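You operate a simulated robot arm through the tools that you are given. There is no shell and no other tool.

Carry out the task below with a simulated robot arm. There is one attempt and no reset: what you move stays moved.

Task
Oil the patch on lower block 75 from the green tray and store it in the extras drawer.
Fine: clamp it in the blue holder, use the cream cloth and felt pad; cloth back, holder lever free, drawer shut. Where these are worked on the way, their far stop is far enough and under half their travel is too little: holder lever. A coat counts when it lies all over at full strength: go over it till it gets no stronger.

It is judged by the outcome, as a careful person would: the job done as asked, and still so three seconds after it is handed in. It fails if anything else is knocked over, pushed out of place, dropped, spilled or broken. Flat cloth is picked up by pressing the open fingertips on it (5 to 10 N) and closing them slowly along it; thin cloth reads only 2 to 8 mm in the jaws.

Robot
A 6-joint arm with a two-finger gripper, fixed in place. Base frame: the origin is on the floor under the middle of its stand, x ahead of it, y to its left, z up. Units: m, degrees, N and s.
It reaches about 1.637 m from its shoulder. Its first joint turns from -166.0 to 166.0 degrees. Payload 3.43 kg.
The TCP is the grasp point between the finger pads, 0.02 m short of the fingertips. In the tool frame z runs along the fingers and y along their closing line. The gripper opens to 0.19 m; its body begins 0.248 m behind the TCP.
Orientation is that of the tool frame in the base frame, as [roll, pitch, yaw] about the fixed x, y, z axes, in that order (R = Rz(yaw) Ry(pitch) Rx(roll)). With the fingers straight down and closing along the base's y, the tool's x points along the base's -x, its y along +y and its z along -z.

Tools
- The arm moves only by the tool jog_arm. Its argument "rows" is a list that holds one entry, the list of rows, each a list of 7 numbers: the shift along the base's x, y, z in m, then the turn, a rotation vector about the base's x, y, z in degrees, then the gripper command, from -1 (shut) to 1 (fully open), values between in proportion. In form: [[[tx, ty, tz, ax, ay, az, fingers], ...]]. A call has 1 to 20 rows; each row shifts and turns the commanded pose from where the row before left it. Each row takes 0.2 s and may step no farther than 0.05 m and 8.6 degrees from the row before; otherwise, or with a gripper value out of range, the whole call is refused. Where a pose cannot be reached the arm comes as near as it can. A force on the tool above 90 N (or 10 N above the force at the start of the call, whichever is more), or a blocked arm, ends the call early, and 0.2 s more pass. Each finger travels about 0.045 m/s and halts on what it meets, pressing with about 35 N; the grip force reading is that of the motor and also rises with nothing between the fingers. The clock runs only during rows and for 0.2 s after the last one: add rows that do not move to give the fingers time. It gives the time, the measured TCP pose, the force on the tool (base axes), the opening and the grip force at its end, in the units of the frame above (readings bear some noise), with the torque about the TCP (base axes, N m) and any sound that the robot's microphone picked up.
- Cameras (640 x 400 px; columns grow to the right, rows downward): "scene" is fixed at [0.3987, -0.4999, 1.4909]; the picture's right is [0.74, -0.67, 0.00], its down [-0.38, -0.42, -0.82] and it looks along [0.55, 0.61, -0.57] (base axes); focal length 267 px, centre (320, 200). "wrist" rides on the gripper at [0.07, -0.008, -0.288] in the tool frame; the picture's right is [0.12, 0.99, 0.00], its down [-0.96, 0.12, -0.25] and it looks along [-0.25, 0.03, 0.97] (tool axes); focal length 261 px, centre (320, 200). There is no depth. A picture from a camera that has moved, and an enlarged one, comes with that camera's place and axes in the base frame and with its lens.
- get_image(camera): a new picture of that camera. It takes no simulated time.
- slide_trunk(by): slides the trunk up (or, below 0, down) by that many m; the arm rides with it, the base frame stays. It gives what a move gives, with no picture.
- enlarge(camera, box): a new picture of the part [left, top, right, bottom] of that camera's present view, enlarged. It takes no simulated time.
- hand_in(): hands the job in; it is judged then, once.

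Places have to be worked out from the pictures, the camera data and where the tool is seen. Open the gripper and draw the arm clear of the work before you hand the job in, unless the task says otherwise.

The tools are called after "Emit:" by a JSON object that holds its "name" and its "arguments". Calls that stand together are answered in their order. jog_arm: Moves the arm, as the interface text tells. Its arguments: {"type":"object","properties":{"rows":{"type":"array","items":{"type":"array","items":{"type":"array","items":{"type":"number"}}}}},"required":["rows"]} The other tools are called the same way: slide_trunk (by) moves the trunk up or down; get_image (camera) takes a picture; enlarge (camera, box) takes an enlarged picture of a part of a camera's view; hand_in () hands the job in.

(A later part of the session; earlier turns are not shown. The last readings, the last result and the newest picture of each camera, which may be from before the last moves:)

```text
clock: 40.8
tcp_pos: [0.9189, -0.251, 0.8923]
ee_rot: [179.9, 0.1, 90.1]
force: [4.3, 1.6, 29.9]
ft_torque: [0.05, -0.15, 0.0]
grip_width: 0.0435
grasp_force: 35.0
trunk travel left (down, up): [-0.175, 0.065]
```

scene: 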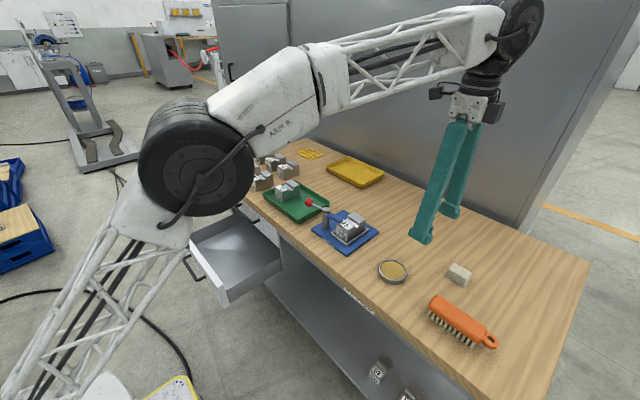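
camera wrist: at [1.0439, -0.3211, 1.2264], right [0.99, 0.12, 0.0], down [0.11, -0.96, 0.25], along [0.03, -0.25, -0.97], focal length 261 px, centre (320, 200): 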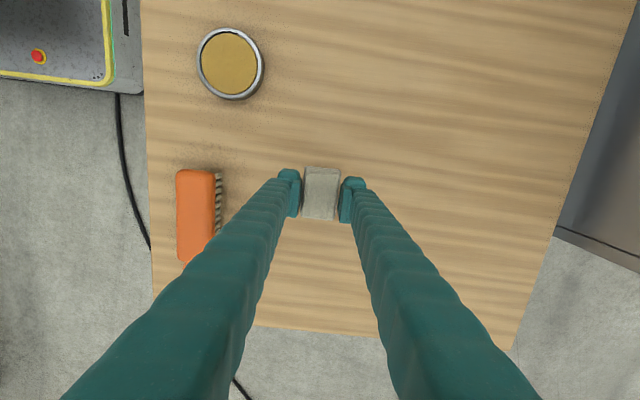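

Contact with the felt at about TCP z 0.8937; pressing reads 30 N, so I ease to about 10–15 N and hold there for a second to take up oil.

Emit:
{"name": "jog_arm", "arguments": {"rows": [[[0, 0, 0.0008, 0, 0, 0, -0.7], [0.001, 0, 0, 0, 0, 0, -0.7], [0, 0.001, 0, 0, 0, 0, -0.7], [-0.002, 0, 0, 0, 0, 0, -0.7], [0, -0.002, 0, 0, 0, 0, -0.7], [0.002, 0, 0, 0, 0, 0, -0.7], [-0.001, 0.001, 0, 0, 0, 0, -0.7], [0, 0, 0, 0, 0, 0, -0.7], [0, 0, 0, 0, 0, 0, -0.7]]]}}

Emit:
{"name": "enlarge", "arguments": {"camera": "scene", "box": [360, 230, 430, 290]}}

```text
clock: 42.8
tcp_pos: [0.9173, -0.2505, 0.892]
ee_rot: [-180.0, 0.0, 90.0]
force: [5.2, 3.2, 19.2]
ft_torque: [0.05, -0.13, 0.01]
grip_width: 0.0435
grasp_force: 35.0
trunk travel left (down, up): [-0.175, 0.065]
```

```text
6.67 times, centred on (395, 260) of scene
camera zoom: at [0.3987, -0.4999, 1.4909], right [0.74, -0.67, 0.0], down [-0.38, -0.42, -0.82], along [0.55, 0.61, -0.57], focal length 1780 px, centre (-180, -200)
```

zoom: 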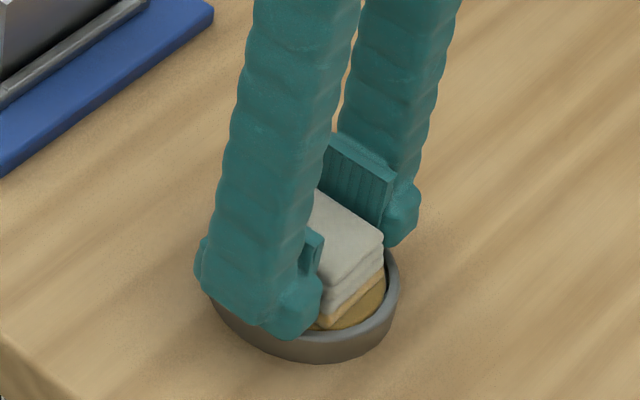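

The cloth's lowest layer has turned amber: it took up oil. I lift straight up and check the tin hasn't moved.

Emit:
{"name": "jog_arm", "arguments": {"rows": [[[0, 0, 0.005, 0, 0, 0, -0.7], [0, 0, 0.015, 0, 0, 0, -0.7], [0, 0, 0.03, 0, 0, 0, -0.7], [0, 0, 0.04, 0, 0, 0, -0.7], [0, 0, 0.03, 0, 0, 0, -0.7], [0, 0, 0, 0, 0, 0, -0.7]]]}}

Emit:
{"name": "enlarge", "arguments": {"camera": "scene", "box": [340, 170, 440, 290]}}

Emit:
{"name": "get_image", "arguments": {"camera": "wrist"}}

```text
clock: 44.2
tcp_pos: [0.9171, -0.249, 1.0116]
ee_rot: [-179.9, 0.1, 90.0]
force: [-0.9, 0.6, -0.3]
ft_torque: [-0.01, 0.04, -0.01]
grip_width: 0.0436
grasp_force: 34.9
trunk travel left (down, up): [-0.175, 0.065]
```

```text
3.33 times, centred on (390, 230) of scene
camera zoom: at [0.3987, -0.4999, 1.4909], right [0.74, -0.67, 0.0], down [-0.38, -0.42, -0.82], along [0.55, 0.61, -0.57], focal length 890 px, centre (87, 100)
```

zoom: 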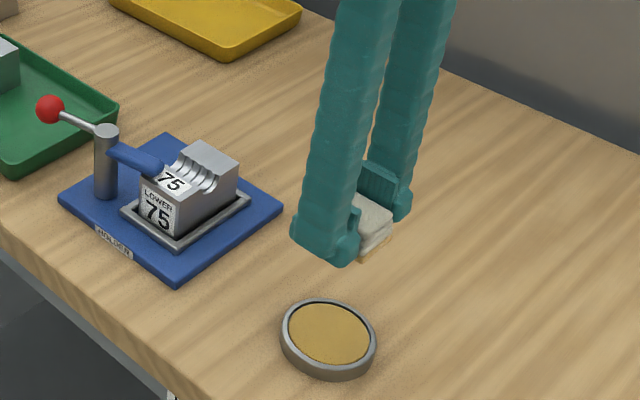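

```text
taken
camera wrist: at [0.9091, -0.1783, 1.2995], right [0.99, 0.12, 0.0], down [0.11, -0.96, 0.25], along [0.03, -0.25, -0.97], focal length 261 px, centre (320, 200)
```

wrist: 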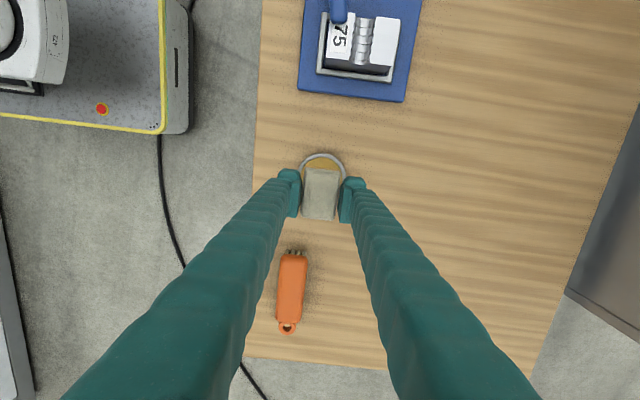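

Emit:
{"name": "enlarge", "arguments": {"camera": "wrist", "box": [290, 0, 420, 110]}}

Emit:
{"name": "enlarge", "arguments": {"camera": "scene", "box": [325, 200, 380, 250]}}

```text
3.64 times, centred on (355, 55) of wrist
camera zoom: at [0.9091, -0.1783, 1.2995], right [0.99, 0.12, 0.0], down [0.11, -0.96, 0.25], along [0.03, -0.25, -0.97], focal length 948 px, centre (193, 727)
```

zoom: 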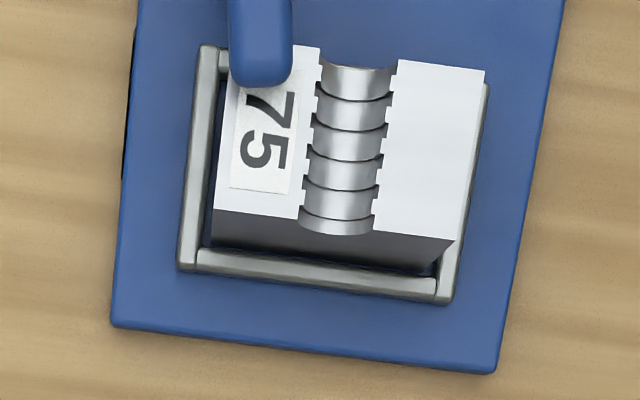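

```text
8.00 times, centred on (352, 225) of scene
camera zoom: at [0.3987, -0.4999, 1.4909], right [0.74, -0.67, 0.0], down [-0.38, -0.42, -0.82], along [0.55, 0.61, -0.57], focal length 2136 px, centre (60, 0)
```

zoom: 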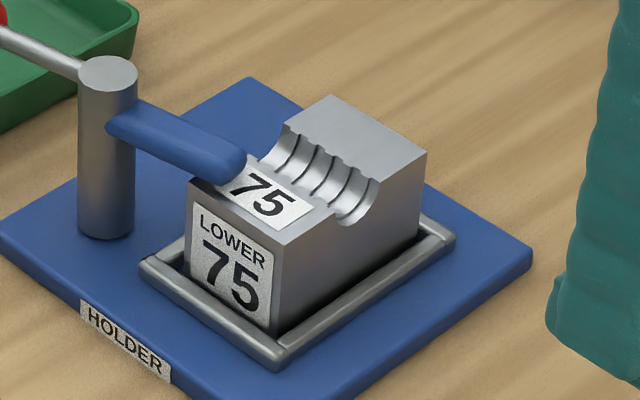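

The rear flat of the block spans x 0.963–0.993, y -0.082…-0.028 at z≈0.921; the clamp arm covers only the front flat up to x≈0.928. To keep the fingers off the arm I turn the tool +90° so they sit on the ±y sides, and move above the rear flat.

Emit:
{"name": "jog_arm", "arguments": {"rows": [[[0.0055, 0.0176, 0.001, 0, 0, 8.18, -0.7], [0.0055, 0.0176, 0.001, 0, 0, 8.18, -0.7], [0.0055, 0.0176, 0.001, 0, 0, 8.18, -0.7], [0.0055, 0.0176, 0.001, 0, 0, 8.18, -0.7], [0.0055, 0.0176, 0.001, 0, 0, 8.18, -0.7], [0.0055, 0.0176, 0.001, 0, 0, 8.18, -0.7], [0.0055, 0.0176, 0.001, 0, 0, 8.18, -0.7], [0.0055, 0.0176, 0.001, 0, 0, 8.18, -0.7], [0.0055, 0.0176, 0.001, 0, 0, 8.18, -0.7], [0.0055, 0.0176, 0.001, 0, 0, 8.18, -0.7], [0.0055, 0.0176, 0.001, 0, 0, 8.18, -0.7], [0, 0, 0, 0, 0, 0, -0.7]]]}}

Emit:
{"name": "get_image", "arguments": {"camera": "wrist"}}

Emit:
{"name": "enlarge", "arguments": {"camera": "scene", "box": [310, 150, 410, 260]}}

```text
clock: 46.8
tcp_pos: [0.9794, -0.0568, 1.0208]
ee_rot: [179.9, 0.1, -180.0]
force: [-0.2, 0.1, -0.2]
ft_torque: [-0.01, -0.01, -0.04]
grip_width: 0.0435
grasp_force: 34.4
trunk travel left (down, up): [-0.175, 0.065]
```

```text
taken
camera wrist: at [0.9082, -0.065, 1.3094], right [-0.12, 0.99, 0.0], down [0.96, 0.12, 0.25], along [0.25, 0.03, -0.97], focal length 261 px, centre (320, 200)
```

wrist: 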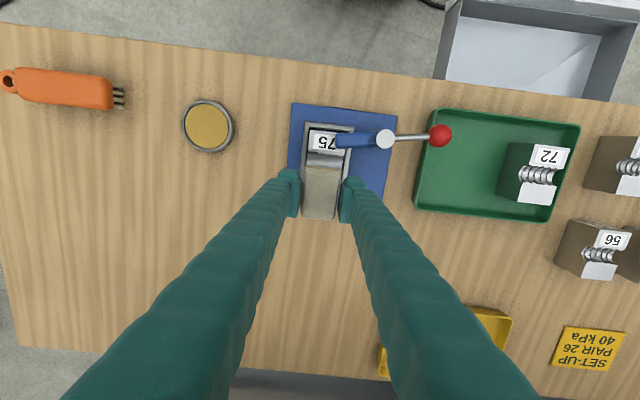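

```text
3.64 times, centred on (360, 205) of scene
camera zoom: at [0.3987, -0.4999, 1.4909], right [0.74, -0.67, 0.0], down [-0.38, -0.42, -0.82], along [0.55, 0.61, -0.57], focal length 971 px, centre (174, 182)
```

zoom: 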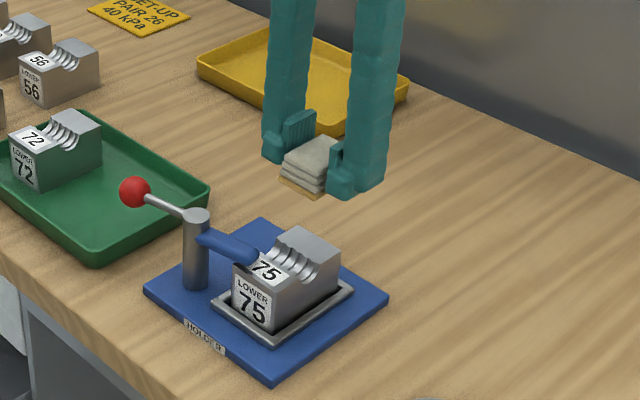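

Emit:
{"name": "enlarge", "arguments": {"camera": "wrist", "box": [270, 95, 410, 230]}}

Emit:
{"name": "enlarge", "arguments": {"camera": "scene", "box": [380, 180, 420, 210]}}

```text
2.96 times, centred on (340, 162) of wrist
camera zoom: at [0.9082, -0.065, 1.3094], right [-0.12, 0.99, 0.0], down [0.96, 0.12, 0.25], along [0.25, 0.03, -0.97], focal length 772 px, centre (261, 311)
```

zoom: 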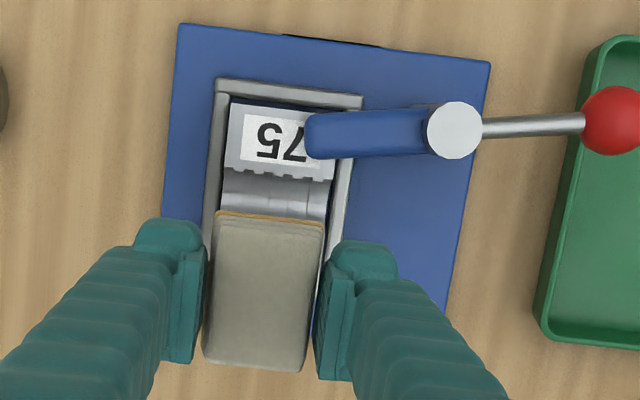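

```text
13.33 times, centred on (400, 195) of scene
camera zoom: at [0.3987, -0.4999, 1.4909], right [0.74, -0.67, 0.0], down [-0.38, -0.42, -0.82], along [0.55, 0.61, -0.57], focal length 3560 px, centre (-747, 267)
```

zoom: 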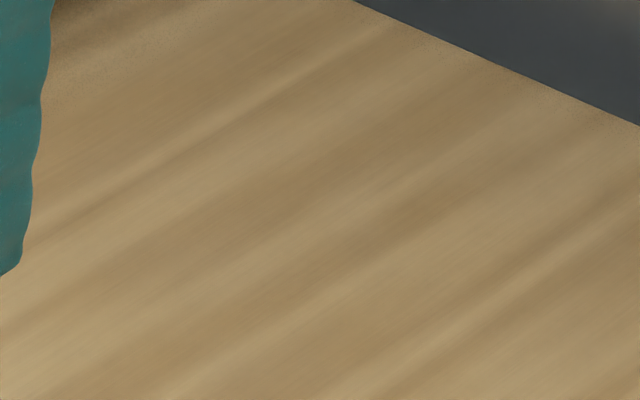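

I lower the cloth toward the rear flat, first to z 0.965 and then in small steps until a light contact.

Emit:
{"name": "jog_arm", "arguments": {"rows": [[[-0.001, 0.003, -0.02, 0, 0, 0, -0.7], [0, 0, -0.025, 0, 0, 0, -0.7], [0, 0, -0.012, 0, 0, 0, -0.7], [0, 0, 0, 0, 0, 0, -0.7]]]}}

Emit:
{"name": "enlarge", "arguments": {"camera": "scene", "box": [315, 180, 395, 250]}}

```text
clock: 47.8
tcp_pos: [0.9773, -0.0518, 0.9648]
ee_rot: [180.0, -0.1, -180.0]
force: [0.2, 0.2, -1.0]
ft_torque: [0.04, 0.0, -0.01]
grip_width: 0.0433
grasp_force: 34.9
trunk travel left (down, up): [-0.175, 0.065]
```

```text
5.71 times, centred on (355, 215) of scene
camera zoom: at [0.3987, -0.4999, 1.4909], right [0.74, -0.67, 0.0], down [-0.38, -0.42, -0.82], along [0.55, 0.61, -0.57], focal length 1526 px, centre (120, 114)
```

zoom: 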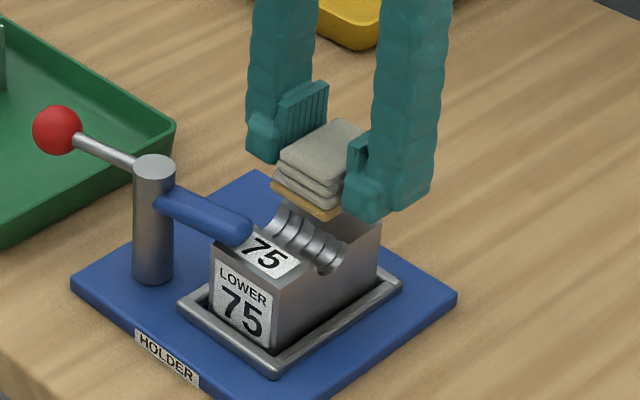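

Emit:
{"name": "jog_arm", "arguments": {"rows": [[[0, -0.002, -0.004, 0, 0, 0, -0.7], [0, 0, -0.004, 0, 0, 0, -0.7], [0, 0, 0, 0, 0, 0, -0.7]]]}}

Emit:
{"name": "jog_arm", "arguments": {"rows": [[[0, 0, -0.002, 0, 0, 0, -0.7], [0, 0, 0, 0, 0, 0, -0.7]]]}}

Emit:
{"name": "jog_arm", "arguments": {"rows": [[[0, 0, -0.0015, 0, 0, 0, -0.7], [0, 0, 0, 0, 0, 0, -0.7]]]}}

```text
clock: 48.6
tcp_pos: [0.9776, -0.0547, 0.957]
ee_rot: [180.0, 0.0, 179.8]
force: [-0.5, 0.8, -1.2]
ft_torque: [0.02, -0.02, -0.02]
grip_width: 0.0433
grasp_force: 34.9
trunk travel left (down, up): [-0.175, 0.065]
```

```text
clock: 49.2
tcp_pos: [0.9774, -0.055, 0.955]
ee_rot: [-179.9, 0.0, 179.8]
force: [0.4, 0.1, 0.2]
ft_torque: [0.02, 0.01, 0.02]
grip_width: 0.0434
grasp_force: 35.2
trunk travel left (down, up): [-0.175, 0.065]
```

```text
clock: 49.8
tcp_pos: [0.9771, -0.0556, 0.9541]
ee_rot: [-180.0, 0.1, 179.9]
force: [-0.7, 1.0, -0.3]
ft_torque: [-0.02, -0.01, 0.01]
grip_width: 0.0431
grasp_force: 35.0
trunk travel left (down, up): [-0.175, 0.065]
```

Emit:
{"name": "jog_arm", "arguments": {"rows": [[[0, 0, -0.0015, 0, 0, 0, -0.7], [0, 0, 0, 0, 0, 0, -0.7]]]}}

Emit:
{"name": "jog_arm", "arguments": {"rows": [[[0, 0, -0.001, 0, 0, 0, -0.7], [0, 0, 0, 0, 0, 0, -0.7]]]}}

```text
clock: 50.4
tcp_pos: [0.978, -0.0548, 0.9526]
ee_rot: [180.0, 0.0, 179.9]
force: [0.0, -0.4, -0.2]
ft_torque: [-0.01, 0.03, -0.01]
grip_width: 0.0434
grasp_force: 35.4
trunk travel left (down, up): [-0.175, 0.065]
```

```text
clock: 51.0
tcp_pos: [0.9789, -0.0546, 0.9514]
ee_rot: [-180.0, -0.1, 179.9]
force: [0.8, -0.5, -0.4]
ft_torque: [0.02, 0.01, -0.01]
grip_width: 0.0432
grasp_force: 35.2
trunk travel left (down, up): [-0.175, 0.065]
```

No contact yet at z 0.9514 (force near zero). I keep stepping down by 1.5 mm.

Emit:
{"name": "jog_arm", "arguments": {"rows": [[[0, 0, -0.0015, 0, 0, 0, -0.7], [0, 0, 0, 0, 0, 0, -0.7]]]}}

Emit:
{"name": "enlarge", "arguments": {"camera": "scene", "box": [330, 195, 380, 235]}}

```text
clock: 51.6
tcp_pos: [0.9775, -0.0545, 0.9497]
ee_rot: [179.9, 0.1, 179.9]
force: [-0.7, -0.2, -0.3]
ft_torque: [-0.01, 0.01, 0.01]
grip_width: 0.0436
grasp_force: 35.5
trunk travel left (down, up): [-0.175, 0.065]
```

```text
10.00 times, centred on (355, 215) of scene
camera zoom: at [0.3987, -0.4999, 1.4909], right [0.74, -0.67, 0.0], down [-0.38, -0.42, -0.82], along [0.55, 0.61, -0.57], focal length 2670 px, centre (-30, 50)
```

zoom: 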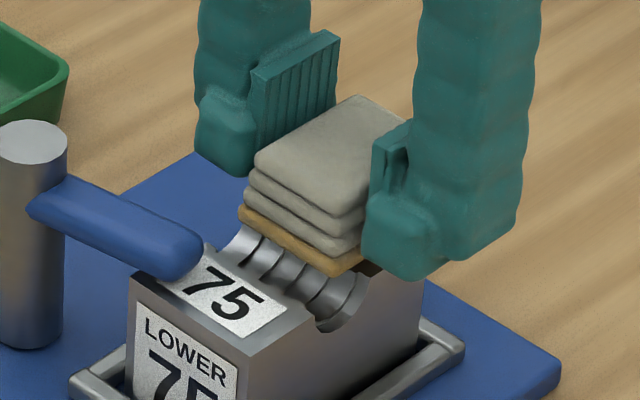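

The oily layer is a hair above the block's top. I go down another 1.5 mm, and again if still free.

Emit:
{"name": "jog_arm", "arguments": {"rows": [[[0, 0, -0.0015, 0, 0, 0, -0.7], [0, 0, 0, 0, 0, 0, -0.7]]]}}

Emit:
{"name": "jog_arm", "arguments": {"rows": [[[0, 0, -0.001, 0, 0, 0, -0.7], [0, 0, 0, 0, 0, 0, -0.7]]]}}

```text
clock: 52.2
tcp_pos: [0.978, -0.055, 0.947]
ee_rot: [180.0, -0.1, 179.8]
force: [0.9, 0.2, -0.1]
ft_torque: [0.01, 0.01, -0.02]
grip_width: 0.0434
grasp_force: 35.0
trunk travel left (down, up): [-0.175, 0.065]
```

```text
clock: 52.8
tcp_pos: [0.9793, -0.054, 0.9478]
ee_rot: [180.0, 0.0, 179.9]
force: [0.3, 0.1, -0.6]
ft_torque: [0.0, 0.0, 0.01]
grip_width: 0.043
grasp_force: 34.9
trunk travel left (down, up): [-0.175, 0.065]
```

Still free at about z 0.9465. I step down further.

Emit:
{"name": "jog_arm", "arguments": {"rows": [[[0, 0, -0.0015, 0, 0, 0, -0.7], [0, 0, 0, 0, 0, 0, -0.7]]]}}

Emit:
{"name": "jog_arm", "arguments": {"rows": [[[0, 0, -0.0015, 0, 0, 0, -0.7], [0, 0, 0, 0, 0, 0, -0.7]]]}}

Emit:
{"name": "enlarge", "arguments": {"camera": "scene", "box": [330, 195, 380, 235]}}

```text
clock: 53.4
tcp_pos: [0.9792, -0.0555, 0.9455]
ee_rot: [180.0, 0.0, 179.9]
force: [-0.3, 0.1, -0.2]
ft_torque: [0.04, 0.0, -0.03]
grip_width: 0.0434
grasp_force: 35.3
trunk travel left (down, up): [-0.175, 0.065]
```

```text
clock: 54.0
tcp_pos: [0.9785, -0.0548, 0.9427]
ee_rot: [-180.0, 0.0, 179.9]
force: [0.0, -0.5, -0.3]
ft_torque: [-0.01, -0.02, 0.01]
grip_width: 0.0437
grasp_force: 35.2
trunk travel left (down, up): [-0.175, 0.065]
```

```text
10.00 times, centred on (355, 215) of scene
camera zoom: at [0.3987, -0.4999, 1.4909], right [0.74, -0.67, 0.0], down [-0.38, -0.42, -0.82], along [0.55, 0.61, -0.57], focal length 2670 px, centre (-30, 50)
```

zoom: 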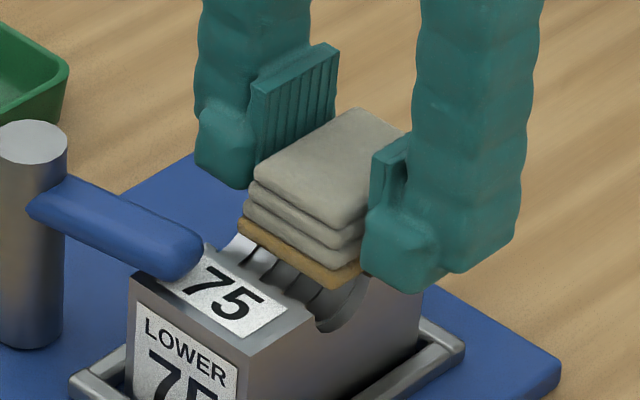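

The cloth's oily bottom looks about level with the block's top; fingertips are still a few mm above it. I step down 1 mm at a time.

Emit:
{"name": "jog_arm", "arguments": {"rows": [[[0, 0, -0.001, 0, 0, 0, -0.7], [0, 0, 0, 0, 0, 0, -0.7]]]}}

Emit:
{"name": "jog_arm", "arguments": {"rows": [[[0, 0, -0.001, 0, 0, 0, -0.7], [0, 0, 0, 0, 0, 0, -0.7]]]}}

Emit:
{"name": "jog_arm", "arguments": {"rows": [[[0, 0, -0.001, 0, 0, 0, -0.7], [0, 0, 0, 0, 0, 0, -0.7]]]}}

```text
clock: 54.6
tcp_pos: [0.9778, -0.0548, 0.9436]
ee_rot: [180.0, 0.1, 180.0]
force: [0.4, -1.5, 9.7]
ft_torque: [-0.09, -0.02, -0.01]
grip_width: 0.0434
grasp_force: 35.1
trunk travel left (down, up): [-0.175, 0.065]
```

```text
clock: 55.2
tcp_pos: [0.9785, -0.0547, 0.9437]
ee_rot: [-180.0, 0.1, 179.9]
force: [2.9, -2.3, 26.1]
ft_torque: [-0.07, -0.01, 0.0]
grip_width: 0.0434
grasp_force: 35.2
trunk travel left (down, up): [-0.175, 0.065]
```

```text
clock: 55.8
tcp_pos: [0.9784, -0.0548, 0.9429]
ee_rot: [179.9, 0.2, 179.9]
force: [8.2, -1.6, 39.7]
ft_torque: [-0.03, -0.12, -0.02]
grip_width: 0.0432
grasp_force: 34.7
trunk travel left (down, up): [-0.175, 0.065]
```

Contact begins at z≈0.9435 and now reads 40 N; I back off to about 12 N and wipe gently across in y, ±9 mm, to cover the whole flat.

Emit:
{"name": "jog_arm", "arguments": {"rows": [[[0, 0, 0.0018, 0, 0, 0, -0.7], [0, 0.003, 0, 0, 0, 0, -0.7], [0, 0.003, 0, 0, 0, 0, -0.7], [0, 0.003, 0, 0, 0, 0, -0.7], [0, -0.003, 0, 0, 0, 0, -0.7], [0, -0.003, 0, 0, 0, 0, -0.7], [0, -0.003, 0, 0, 0, 0, -0.7], [0, -0.003, 0, 0, 0, 0, -0.7], [0, -0.003, 0, 0, 0, 0, -0.7], [0, -0.003, 0, 0, 0, 0, -0.7], [0, 0.003, 0, 0, 0, 0, -0.7], [0, 0.003, 0, 0, 0, 0, -0.7], [0, 0.003, 0, 0, 0, 0, -0.7], [0, 0, 0, 0, 0, 0, -0.7]]]}}

Emit:
{"name": "enlarge", "arguments": {"camera": "scene", "box": [330, 195, 380, 235]}}

Emit:
{"name": "enlarge", "arguments": {"camera": "wrist", "box": [270, 95, 410, 230]}}

```text
clock: 58.8
tcp_pos: [0.9779, -0.0537, 0.9429]
ee_rot: [-180.0, 0.0, -180.0]
force: [1.9, -3.7, 16.8]
ft_torque: [-0.12, 0.0, 0.05]
grip_width: 0.0435
grasp_force: 34.9
trunk travel left (down, up): [-0.175, 0.065]
```

```text
10.00 times, centred on (355, 215) of scene
camera zoom: at [0.3987, -0.4999, 1.4909], right [0.74, -0.67, 0.0], down [-0.38, -0.42, -0.82], along [0.55, 0.61, -0.57], focal length 2670 px, centre (-30, 50)
```

zoom: 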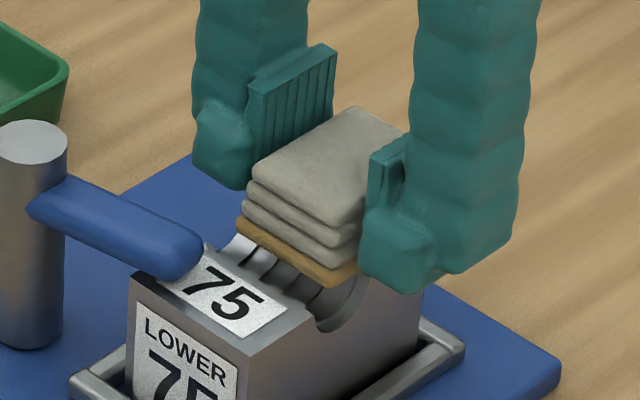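

```text
2.96 times, centred on (340, 162) of wrist
camera zoom: at [0.9079, -0.063, 1.2312], right [-0.12, 0.99, 0.0], down [0.96, 0.12, 0.25], along [0.25, 0.03, -0.97], focal length 772 px, centre (261, 311)
```

zoom: 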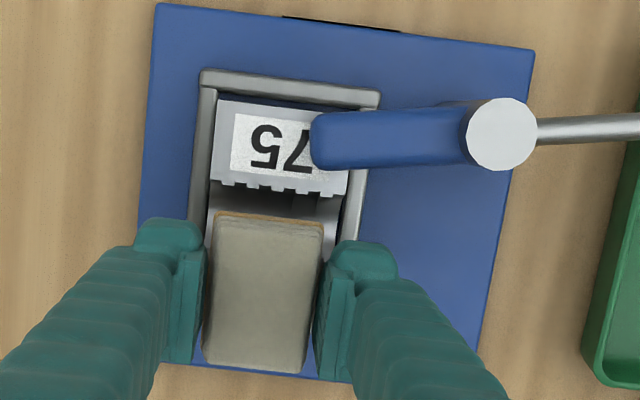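

I lift the cloth and look at the surface for the coat.

Emit:
{"name": "jog_arm", "arguments": {"rows": [[[0, 0, 0.005, 0, 0, 0, -0.7], [0, 0, 0.02, 0, 0, 0, -0.7], [0, 0, 0.03, 0, 0, 0, -0.7], [0, 0, 0.025, 0, 0, 0, -0.7], [0, 0, 0, 0, 0, 0, -0.7]]]}}

Emit:
{"name": "enlarge", "arguments": {"camera": "scene", "box": [330, 195, 380, 235]}}

Emit:
{"name": "enlarge", "arguments": {"camera": "scene", "box": [330, 150, 410, 220]}}

```text
clock: 60.0
tcp_pos: [0.9781, -0.0534, 1.0233]
ee_rot: [180.0, 0.0, 180.0]
force: [0.0, 0.2, -0.3]
ft_torque: [-0.01, -0.01, 0.0]
grip_width: 0.0435
grasp_force: 35.1
trunk travel left (down, up): [-0.175, 0.065]
```

```text
10.00 times, centred on (355, 215) of scene
camera zoom: at [0.3987, -0.4999, 1.4909], right [0.74, -0.67, 0.0], down [-0.38, -0.42, -0.82], along [0.55, 0.61, -0.57], focal length 2670 px, centre (-30, 50)
```

zoom: 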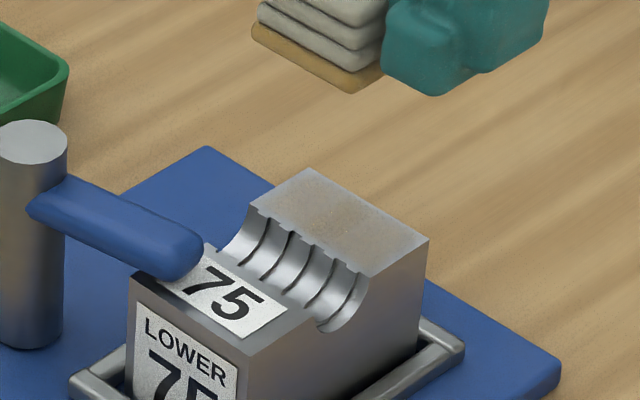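

```text
5.71 times, centred on (370, 185) of scene
camera zoom: at [0.3987, -0.4999, 1.4909], right [0.74, -0.67, 0.0], down [-0.38, -0.42, -0.82], along [0.55, 0.61, -0.57], focal length 1526 px, centre (34, 286)
```

zoom: 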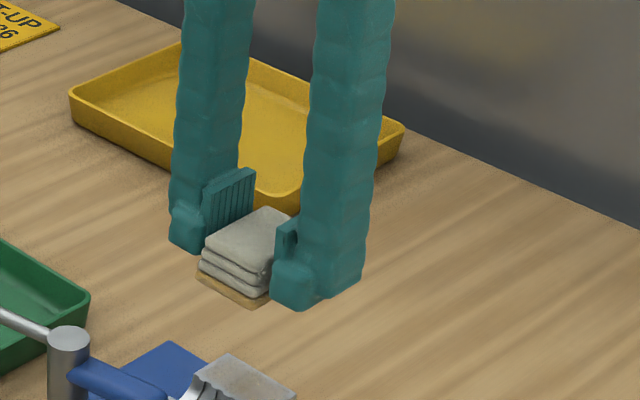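

The rear flat now shows a faint brown speckle: that is the patch. I zoom in more to see how far the coat reaches.

Emit:
{"name": "enlarge", "arguments": {"camera": "scene", "box": [346, 209, 372, 227]}}

Emit:
{"name": "enlarge", "arguments": {"camera": "wrist", "box": [280, 95, 390, 230]}}

```text
16.00 times, centred on (359, 218) of scene
camera zoom: at [0.3987, -0.4999, 1.4909], right [0.74, -0.67, 0.0], down [-0.38, -0.42, -0.82], along [0.55, 0.61, -0.57], focal length 4272 px, centre (-304, -88)
```

zoom: 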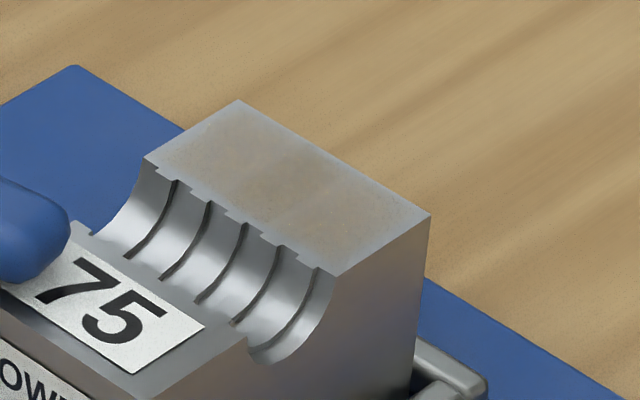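

```text
2.96 times, centred on (335, 162) of wrist
camera zoom: at [0.9086, -0.0631, 1.3111], right [-0.12, 0.99, 0.0], down [0.96, 0.11, 0.25], along [0.25, 0.03, -0.97], focal length 772 px, centre (276, 311)
```

zoom: 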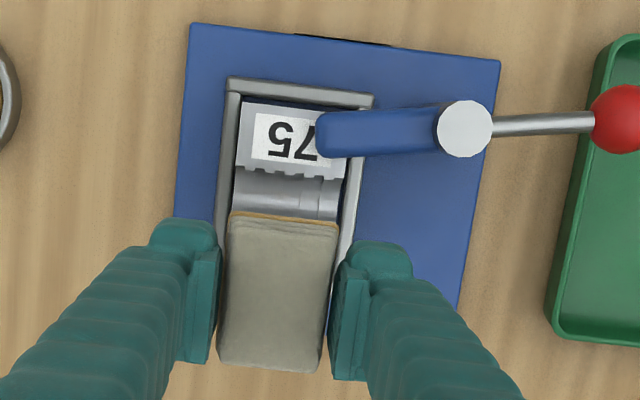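

The patch is confirmed as the rear flat, coated so far only thinly and less at the edges. I go down again to the same contact and wipe with wider strokes.

Emit:
{"name": "jog_arm", "arguments": {"rows": [[[0, 0, -0.03, 0, 0, 0, -0.7], [0, 0, -0.03, 0, 0, 0, -0.7], [0, 0, -0.015, 0, 0, 0, -0.7], [0, 0, -0.003, 0, 0, 0, -0.7], [0, 0, -0.002, 0, 0, 0, -0.7], [0, 0, 0, 0, 0, 0, -0.7]]]}}

Emit:
{"name": "jog_arm", "arguments": {"rows": [[[0, 0.004, 0, 0, 0, 0, -0.7], [0, 0.004, 0, 0, 0, 0, -0.7], [0, 0.004, 0, 0, 0, 0, -0.7], [0, -0.004, 0, 0, 0, 0, -0.7], [0, -0.004, 0, 0, 0, 0, -0.7], [0, -0.004, 0, 0, 0, 0, -0.7], [0, -0.004, 0, 0, 0, 0, -0.7], [0, -0.004, 0, 0, 0, 0, -0.7], [0, -0.004, 0, 0, 0, 0, -0.7], [0, 0.004, 0, 0, 0, 0, -0.7], [0, 0.004, 0, 0, 0, 0, -0.7], [0, 0.004, 0, 0, 0, 0, -0.7], [0, 0.004, 0, 0, 0, 0, -0.7], [0, 0.004, 0, 0, 0, 0, -0.7], [0, 0.004, 0, 0, 0, 0, -0.7], [0, -0.004, 0, 0, 0, 0, -0.7], [0, -0.004, 0, 0, 0, 0, -0.7], [0, -0.004, 0, 0, 0, 0, -0.7], [0, 0, 0, 0, 0, 0, -0.7]]]}}

```text
clock: 61.4
tcp_pos: [0.9781, -0.0557, 0.9429]
ee_rot: [-179.9, 0.1, 179.9]
force: [-0.7, 0.2, -0.5]
ft_torque: [-0.01, 0.03, 0.01]
grip_width: 0.0435
grasp_force: 35.3
trunk travel left (down, up): [-0.175, 0.065]
```

```text
clock: 65.4
tcp_pos: [0.979, -0.0557, 0.9438]
ee_rot: [180.0, 0.0, 179.9]
force: [-0.5, 0.8, -0.2]
ft_torque: [-0.01, 0.01, 0.03]
grip_width: 0.0433
grasp_force: 34.9
trunk travel left (down, up): [-0.175, 0.065]
```

The second pass had no contact (force ~0), the cloth stayed just above. I lower by 1 mm and read the force.

Emit:
{"name": "jog_arm", "arguments": {"rows": [[[0, 0, -0.001, 0, 0, 0, -0.7], [0, 0, 0, 0, 0, 0, -0.7]]]}}

```text
clock: 66.0
tcp_pos: [0.978, -0.0562, 0.9424]
ee_rot: [-179.9, 0.1, 179.9]
force: [1.9, 0.7, 7.9]
ft_torque: [0.04, -0.02, -0.01]
grip_width: 0.0434
grasp_force: 35.4
trunk travel left (down, up): [-0.175, 0.065]
```

Contact at 8 N. I add a bit more pressure (0.6 mm) and wipe with wide strokes in y.

Emit:
{"name": "jog_arm", "arguments": {"rows": [[[0, 0.002, -0.0006, 0, 0, 0, -0.7], [0, 0.004, 0, 0, 0, 0, -0.7], [0, 0.004, 0, 0, 0, 0, -0.7], [0, 0.004, 0, 0, 0, 0, -0.7], [0, -0.004, 0, 0, 0, 0, -0.7], [0, -0.004, 0, 0, 0, 0, -0.7], [0, -0.004, 0, 0, 0, 0, -0.7], [0, -0.004, 0, 0, 0, 0, -0.7], [0, -0.004, 0, 0, 0, 0, -0.7], [0, -0.004, 0, 0, 0, 0, -0.7], [0, 0.004, 0, 0, 0, 0, -0.7], [0, 0.004, 0, 0, 0, 0, -0.7], [0, 0.004, 0, 0, 0, 0, -0.7], [0, 0.004, 0, 0, 0, 0, -0.7], [0, 0.004, 0, 0, 0, 0, -0.7], [0, 0.004, 0, 0, 0, 0, -0.7], [0, -0.004, 0, 0, 0, 0, -0.7], [0, -0.004, 0, 0, 0, 0, -0.7], [0, -0.004, 0, 0, 0, 0, -0.7], [0, 0, 0, 0, 0, 0, -0.7]]]}}

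```text
clock: 70.2
tcp_pos: [0.9763, -0.0538, 0.9424]
ee_rot: [180.0, 0.0, 179.9]
force: [-1.6, 3.3, 23.4]
ft_torque: [0.16, 0.01, 0.01]
grip_width: 0.0434
grasp_force: 35.0
trunk travel left (down, up): [-0.175, 0.065]
```

The pass ran at about 20 N. I lift again to compare the coat's strength.

Emit:
{"name": "jog_arm", "arguments": {"rows": [[[0, 0, 0.005, 0, 0, 0, -0.7], [0, 0, 0.02, 0, 0, 0, -0.7], [0, 0, 0.03, 0, 0, 0, -0.7], [0, 0, 0.025, 0, 0, 0, -0.7], [0, 0, 0, 0, 0, 0, -0.7]]]}}

Emit:
{"name": "enlarge", "arguments": {"camera": "scene", "box": [346, 209, 372, 227]}}

Emit:
{"name": "enlarge", "arguments": {"camera": "scene", "box": [330, 195, 380, 235]}}

```text
clock: 71.4
tcp_pos: [0.9779, -0.0537, 1.0213]
ee_rot: [180.0, 0.0, 179.9]
force: [-0.7, -0.5, -0.4]
ft_torque: [-0.03, -0.04, 0.02]
grip_width: 0.0435
grasp_force: 34.4
trunk travel left (down, up): [-0.175, 0.065]
```

```text
16.00 times, centred on (359, 218) of scene
camera zoom: at [0.3987, -0.4999, 1.4909], right [0.74, -0.67, 0.0], down [-0.38, -0.42, -0.82], along [0.55, 0.61, -0.57], focal length 4272 px, centre (-304, -88)
```

zoom: 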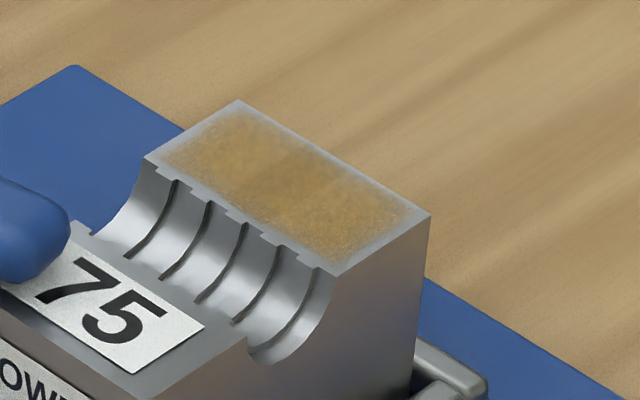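

```text
10.00 times, centred on (355, 215) of scene
camera zoom: at [0.3987, -0.4999, 1.4909], right [0.74, -0.67, 0.0], down [-0.38, -0.42, -0.82], along [0.55, 0.61, -0.57], focal length 2670 px, centre (-30, 50)
```

zoom: 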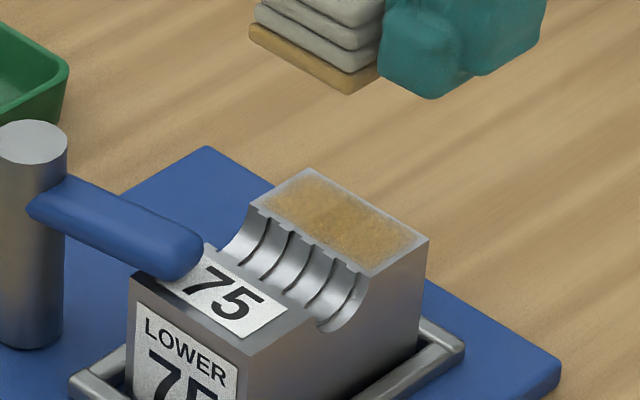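

The coat is clearly stronger now, an amber rectangle within the flat. I do further passes until it no longer changes.

Emit:
{"name": "jog_arm", "arguments": {"rows": [[[0, 0, -0.03, 0, 0, 0, -0.7], [0, 0, -0.03, 0, 0, 0, -0.7], [0, 0, -0.015, 0, 0, 0, -0.7], [0, 0, -0.003, 0, 0, 0, -0.7], [0, 0, -0.0015, 0, 0, 0, -0.7], [0, 0, 0, 0, 0, 0, -0.7]]]}}

```text
clock: 72.8
tcp_pos: [0.9785, -0.0538, 0.9428]
ee_rot: [-180.0, 0.0, 179.9]
force: [0.2, 0.0, 0.2]
ft_torque: [0.02, 0.0, 0.01]
grip_width: 0.0434
grasp_force: 34.5
trunk travel left (down, up): [-0.175, 0.065]
```

Just above contact. I lower about 1.3 mm and read the force.

Emit:
{"name": "jog_arm", "arguments": {"rows": [[[0, 0, -0.0013, 0, 0, 0, -0.7], [0, 0, 0, 0, 0, 0, -0.7]]]}}

```text
clock: 73.4
tcp_pos: [0.9773, -0.053, 0.9417]
ee_rot: [180.0, 0.1, 179.9]
force: [2.5, -0.8, 11.7]
ft_torque: [0.01, -0.08, 0.0]
grip_width: 0.0435
grasp_force: 34.5
trunk travel left (down, up): [-0.175, 0.065]
```

Contact at 12 N; I press a touch more and wipe again, shifting a little in x as well for evenness.

Emit:
{"name": "jog_arm", "arguments": {"rows": [[[0.003, 0.003, -0.0005, 0, 0, 0, -0.7], [0.002, 0.004, 0, 0, 0, 0, -0.7], [0, 0.004, 0, 0, 0, 0, -0.7], [0, -0.004, 0, 0, 0, 0, -0.7], [0, -0.004, 0, 0, 0, 0, -0.7], [0, -0.004, 0, 0, 0, 0, -0.7], [0, -0.004, 0, 0, 0, 0, -0.7], [0, -0.004, 0, 0, 0, 0, -0.7], [0, -0.004, 0, 0, 0, 0, -0.7], [-0.004, 0, 0, 0, 0, 0, -0.7], [-0.004, 0, 0, 0, 0, 0, -0.7], [-0.002, 0.004, 0, 0, 0, 0, -0.7], [0, 0.004, 0, 0, 0, 0, -0.7], [0, 0.004, 0, 0, 0, 0, -0.7], [0, 0.004, 0, 0, 0, 0, -0.7], [0, 0.004, 0, 0, 0, 0, -0.7], [0, 0.004, 0, 0, 0, 0, -0.7], [0.003, -0.006, 0, 0, 0, 0, -0.7], [0.002, -0.006, 0, 0, 0, 0, -0.7], [0, 0, 0, 0, 0, 0, -0.7]]]}}

```text
clock: 77.6
tcp_pos: [0.9772, -0.0538, 0.9405]
ee_rot: [-179.9, 0.2, 179.8]
force: [3.0, 10.4, 23.8]
ft_torque: [0.28, 0.03, 0.02]
grip_width: 0.0433
grasp_force: 35.0
trunk travel left (down, up): [-0.175, 0.065]
```

I lift and compare again.

Emit:
{"name": "jog_arm", "arguments": {"rows": [[[0, 0, 0.005, 0, 0, 0, -0.7], [0, 0, 0.02, 0, 0, 0, -0.7], [0, 0, 0.03, 0, 0, 0, -0.7], [0, 0, 0.025, 0, 0, 0, -0.7], [0, 0, 0, 0, 0, 0, -0.7]]]}}

Emit:
{"name": "enlarge", "arguments": {"camera": "scene", "box": [346, 209, 372, 227]}}

Emit:
{"name": "enlarge", "arguments": {"camera": "scene", "box": [350, 180, 400, 220]}}

```text
clock: 78.8
tcp_pos: [0.9784, -0.0544, 1.0202]
ee_rot: [-179.9, 0.1, 179.9]
force: [0.2, -0.4, 0.5]
ft_torque: [0.02, -0.03, 0.03]
grip_width: 0.0434
grasp_force: 34.7
trunk travel left (down, up): [-0.175, 0.065]
```

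```text
16.00 times, centred on (359, 218) of scene
camera zoom: at [0.3987, -0.4999, 1.4909], right [0.74, -0.67, 0.0], down [-0.38, -0.42, -0.82], along [0.55, 0.61, -0.57], focal length 4272 px, centre (-304, -88)
```

zoom: 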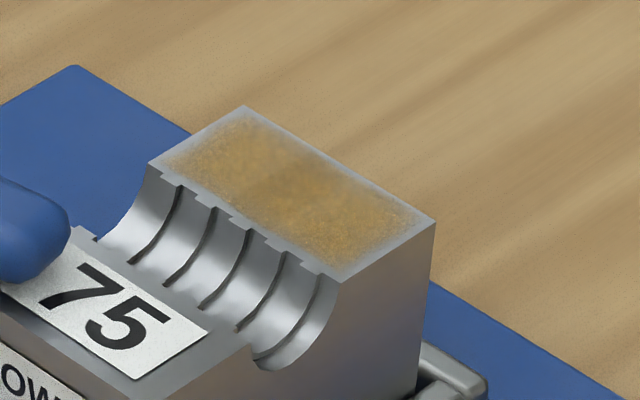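

```text
10.00 times, centred on (375, 200) of scene
camera zoom: at [0.3987, -0.4999, 1.4909], right [0.74, -0.67, 0.0], down [-0.38, -0.42, -0.82], along [0.55, 0.61, -0.57], focal length 2670 px, centre (-230, 200)
```

zoom: 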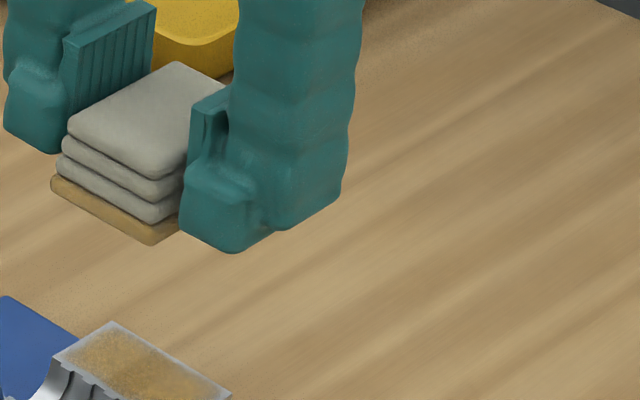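

The coat looks similar to before. I zoom in closely to judge evenness and edges.

Emit:
{"name": "enlarge", "arguments": {"camera": "scene", "box": [351, 211, 366, 222]}}

Emit:
{"name": "get_image", "arguments": {"camera": "scene"}}

```text
16.00 times, centred on (358, 216) of scene
camera zoom: at [0.3987, -0.4999, 1.4909], right [0.74, -0.67, 0.0], down [-0.38, -0.42, -0.82], along [0.55, 0.61, -0.57], focal length 4272 px, centre (-296, -64)
```

zoom: 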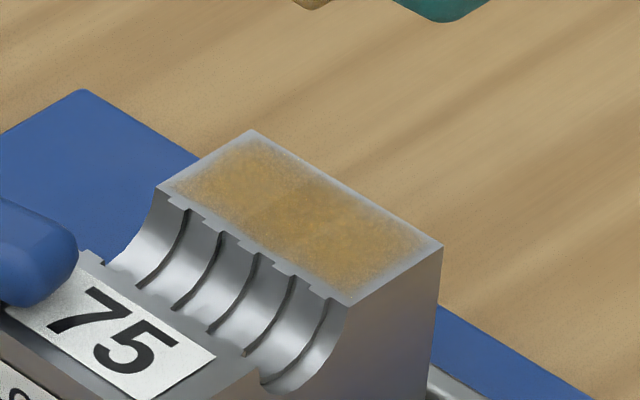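

```text
taken
```

scene: 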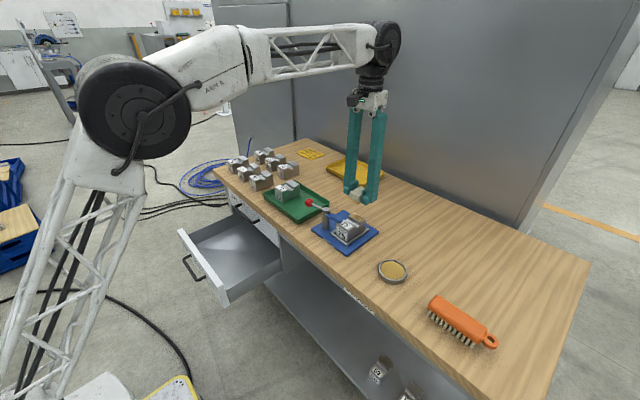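

To be sure of full strength I reload the cloth at the felt pad, moving back over the tin at the same height.

Emit:
{"name": "jog_arm", "arguments": {"rows": [[[-0.0118, -0.0392, 0, 0, 0, 0, -0.7], [-0.0118, -0.0392, 0, 0, 0, 0, -0.7], [-0.0118, -0.0392, 0, 0, 0, 0, -0.7], [-0.0118, -0.0392, 0, 0, 0, 0, -0.7], [-0.0118, -0.039, 0, 0, 0, 0, -0.7], [0, 0, -0.04, 0, 0, 0, -0.7], [0, 0, -0.045, 0, 0, 0, -0.7], [0, 0, -0.03, 0, 0, 0, -0.7], [0, 0, 0, 0, 0, 0, -0.7]]]}}

Emit:
{"name": "enlarge", "arguments": {"camera": "scene", "box": [360, 230, 430, 290]}}

Emit:
{"name": "enlarge", "arguments": {"camera": "wrist", "box": [240, 110, 400, 260]}}

```text
clock: 80.8
tcp_pos: [0.9188, -0.2505, 0.9043]
ee_rot: [-179.9, 0.2, 179.9]
force: [0.1, 0.6, -0.4]
ft_torque: [-0.02, 0.0, 0.01]
grip_width: 0.0435
grasp_force: 34.5
trunk travel left (down, up): [-0.175, 0.065]
```

```text
6.67 times, centred on (395, 260) of scene
camera zoom: at [0.3987, -0.4999, 1.4909], right [0.74, -0.67, 0.0], down [-0.38, -0.42, -0.82], along [0.55, 0.61, -0.57], focal length 1780 px, centre (-180, -200)
```

zoom: 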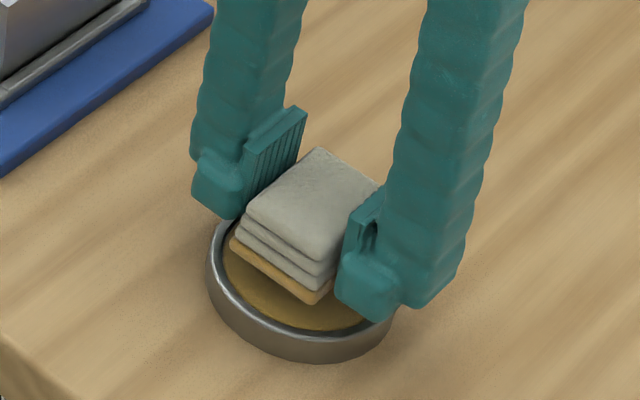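

```text
2.67 times, centred on (320, 185) of wrist
camera zoom: at [0.8494, -0.2595, 1.1929], right [-0.12, 0.99, 0.0], down [0.96, 0.11, 0.25], along [0.25, 0.03, -0.97], focal length 695 px, centre (320, 240)
```

zoom: 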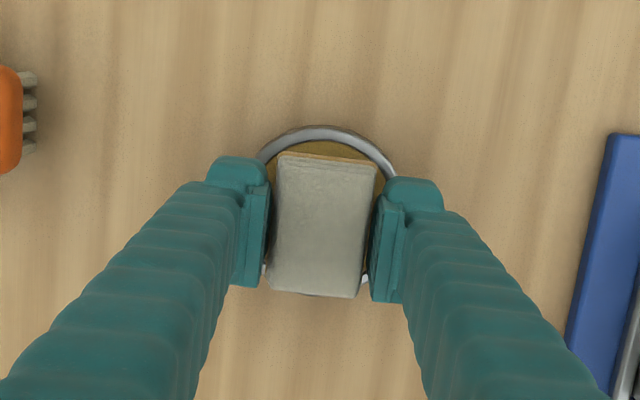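

The cloth is centred over the felt again. I lower to contact near z 0.893.

Emit:
{"name": "jog_arm", "arguments": {"rows": [[[0, 0, -0.005, 0, 0, 0, -0.7], [0, 0, -0.004, 0, 0, 0, -0.7], [0, 0, -0.002, 0, 0, 0, -0.7], [0, 0, 0, 0, 0, 0, -0.7]]]}}

```text
clock: 81.8
tcp_pos: [0.9191, -0.2504, 0.894]
ee_rot: [-179.9, 0.0, 180.0]
force: [-0.3, -0.4, -1.1]
ft_torque: [0.0, 0.01, 0.03]
grip_width: 0.0435
grasp_force: 35.0
trunk travel left (down, up): [-0.175, 0.065]
```

Just above the felt. I press about 1.5 mm further and hold for 2 s.

Emit:
{"name": "jog_arm", "arguments": {"rows": [[[0, 0, -0.0015, 0, 0, 0, -0.7], [0, 0, 0, 0, 0, 0, -0.7], [0, 0, 0, 0, 0, 0, -0.7]]]}}

```text
clock: 82.6
tcp_pos: [0.9189, -0.25, 0.8923]
ee_rot: [180.0, 0.0, 179.9]
force: [0.8, 0.1, -1.0]
ft_torque: [-0.02, 0.0, 0.01]
grip_width: 0.0433
grasp_force: 35.5
trunk travel left (down, up): [-0.175, 0.065]
```

Still free; the cloth may have slid a mm up in the grip. I go 1 mm lower.

Emit:
{"name": "jog_arm", "arguments": {"rows": [[[0, 0, -0.001, 0, 0, 0, -0.7], [0, 0, 0, 0, 0, 0, -0.7]]]}}

```text
clock: 83.2
tcp_pos: [0.9197, -0.2506, 0.8911]
ee_rot: [180.0, 0.1, 179.9]
force: [-1.1, -0.1, -0.9]
ft_torque: [0.01, 0.0, 0.01]
grip_width: 0.0432
grasp_force: 35.1
trunk travel left (down, up): [-0.175, 0.065]
```

Emit:
{"name": "enlarge", "arguments": {"camera": "scene", "box": [375, 245, 415, 280]}}

```text
11.43 times, centred on (395, 262) of scene
camera zoom: at [0.3987, -0.4999, 1.4909], right [0.74, -0.67, 0.0], down [-0.38, -0.42, -0.82], along [0.55, 0.61, -0.57], focal length 3051 px, centre (-537, -514)
```

zoom: 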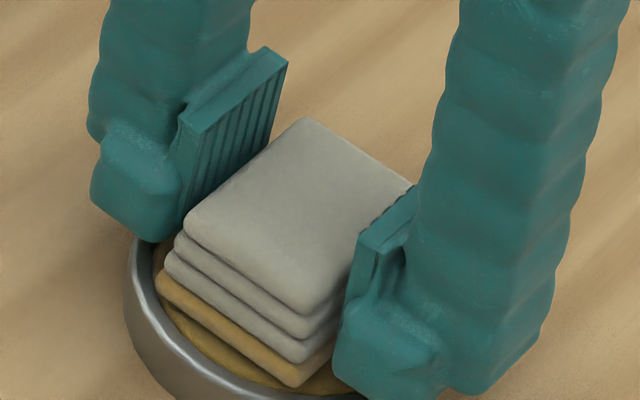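

The cloth is nearly on the felt and the tips are close above the rim. I lower one more mm to set it on the felt, then I'll regrip it a little higher up so it protrudes more.

Emit:
{"name": "jog_arm", "arguments": {"rows": [[[0, 0, -0.001, 0, 0, 0, -0.7], [0, 0, 0, 0, 0, 0, -0.7]]]}}

```text
clock: 83.8
tcp_pos: [0.9192, -0.2509, 0.8905]
ee_rot: [180.0, 0.0, 179.9]
force: [0.3, 0.0, 0.8]
ft_torque: [0.02, -0.01, -0.01]
grip_width: 0.0433
grasp_force: 35.2
trunk travel left (down, up): [-0.175, 0.065]
```

Emit:
{"name": "jog_arm", "arguments": {"rows": [[[0, 0, -0.0007, 0, 0, 0, -0.7], [0, 0, 0, 0, 0, 0, -0.7]]]}}

```text
clock: 84.4
tcp_pos: [0.9174, -0.2504, 0.8903]
ee_rot: [-180.0, 0.0, 179.9]
force: [-0.9, -0.1, -0.2]
ft_torque: [0.02, 0.03, -0.01]
grip_width: 0.0435
grasp_force: 34.7
trunk travel left (down, up): [-0.175, 0.065]
```

Still no force, so I step down another 0.8 mm.

Emit:
{"name": "jog_arm", "arguments": {"rows": [[[0, 0, -0.0008, 0, 0, 0, -0.7], [0, 0, 0, 0, 0, 0, -0.7]]]}}

Emit:
{"name": "enlarge", "arguments": {"camera": "scene", "box": [375, 250, 415, 285]}}

```text
clock: 85.0
tcp_pos: [0.9198, -0.2502, 0.8881]
ee_rot: [-179.9, 0.0, 179.9]
force: [-1.1, -0.7, 2.4]
ft_torque: [0.02, 0.0, -0.03]
grip_width: 0.0432
grasp_force: 35.0
trunk travel left (down, up): [-0.175, 0.065]
```

```text
11.43 times, centred on (395, 268) of scene
camera zoom: at [0.3987, -0.4999, 1.4909], right [0.74, -0.67, 0.0], down [-0.38, -0.42, -0.82], along [0.55, 0.61, -0.57], focal length 3051 px, centre (-537, -571)
```

zoom: 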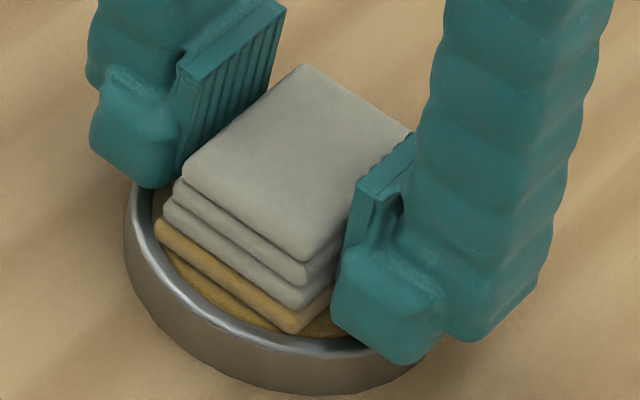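

A light 2.4 N contact now. I open just enough to free the cloth, rise 6 mm, and close again so that more of it stands below the tips.

Emit:
{"name": "jog_arm", "arguments": {"rows": [[[0, 0, 0, 0, 0, 0, -0.5], [0, 0, 0, 0, 0, 0, -0.42], [0, 0, 0.003, 0, 0, 0, -0.42], [0, 0, 0.003, 0, 0, 0, -0.42], [0, 0, 0, 0, 0, 0, -0.42], [0, 0, 0, 0, 0, 0, -0.55], [0, 0, 0, 0, 0, 0, -0.65], [0, 0, 0, 0, 0, 0, -0.7], [0, 0, 0, 0, 0, 0, -0.7]]]}}

Emit:
{"name": "enlarge", "arguments": {"camera": "scene", "box": [375, 250, 415, 285]}}

Emit:
{"name": "enlarge", "arguments": {"camera": "wrist", "box": [240, 110, 400, 260]}}

```text
clock: 87.0
tcp_pos: [0.9186, -0.2489, 0.8974]
ee_rot: [179.9, 0.0, 179.8]
force: [0.2, 0.3, 0.3]
ft_torque: [-0.01, 0.01, -0.02]
grip_width: 0.0433
grasp_force: 35.4
trunk travel left (down, up): [-0.175, 0.065]
```

```text
11.43 times, centred on (395, 268) of scene
camera zoom: at [0.3987, -0.4999, 1.4909], right [0.74, -0.67, 0.0], down [-0.38, -0.42, -0.82], along [0.55, 0.61, -0.57], focal length 3051 px, centre (-537, -571)
```

zoom: 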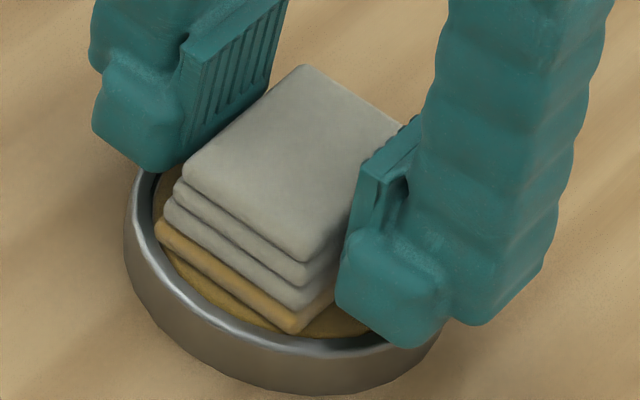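

```text
2.67 times, centred on (320, 185) of wrist
camera zoom: at [0.8488, -0.259, 1.1838], right [-0.12, 0.99, 0.0], down [0.96, 0.11, 0.25], along [0.25, 0.03, -0.97], focal length 695 px, centre (320, 240)
```

zoom: 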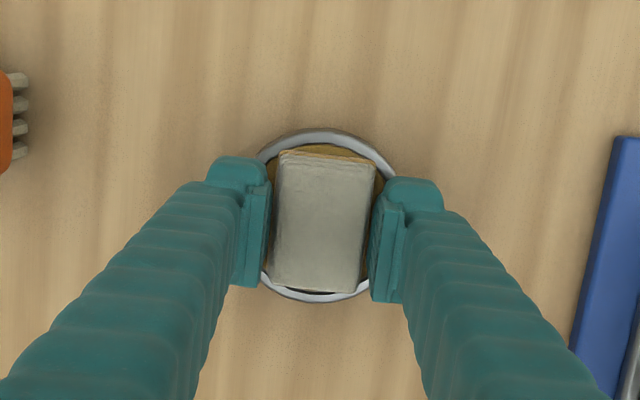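

The cloth is regripped 6 mm higher while it rests on the felt. I press by 1.5 mm and hold to load oil.

Emit:
{"name": "jog_arm", "arguments": {"rows": [[[0, 0, -0.0015, 0, 0, 0, -0.7], [0, 0, 0, 0, 0, 0, -0.7], [0, 0, 0, 0, 0, 0, -0.7]]]}}

```text
clock: 87.8
tcp_pos: [0.9195, -0.2501, 0.8943]
ee_rot: [179.9, 0.1, 179.9]
force: [0.9, -0.3, 14.7]
ft_torque: [-0.03, -0.03, -0.01]
grip_width: 0.0437
grasp_force: 35.3
trunk travel left (down, up): [-0.175, 0.065]
```

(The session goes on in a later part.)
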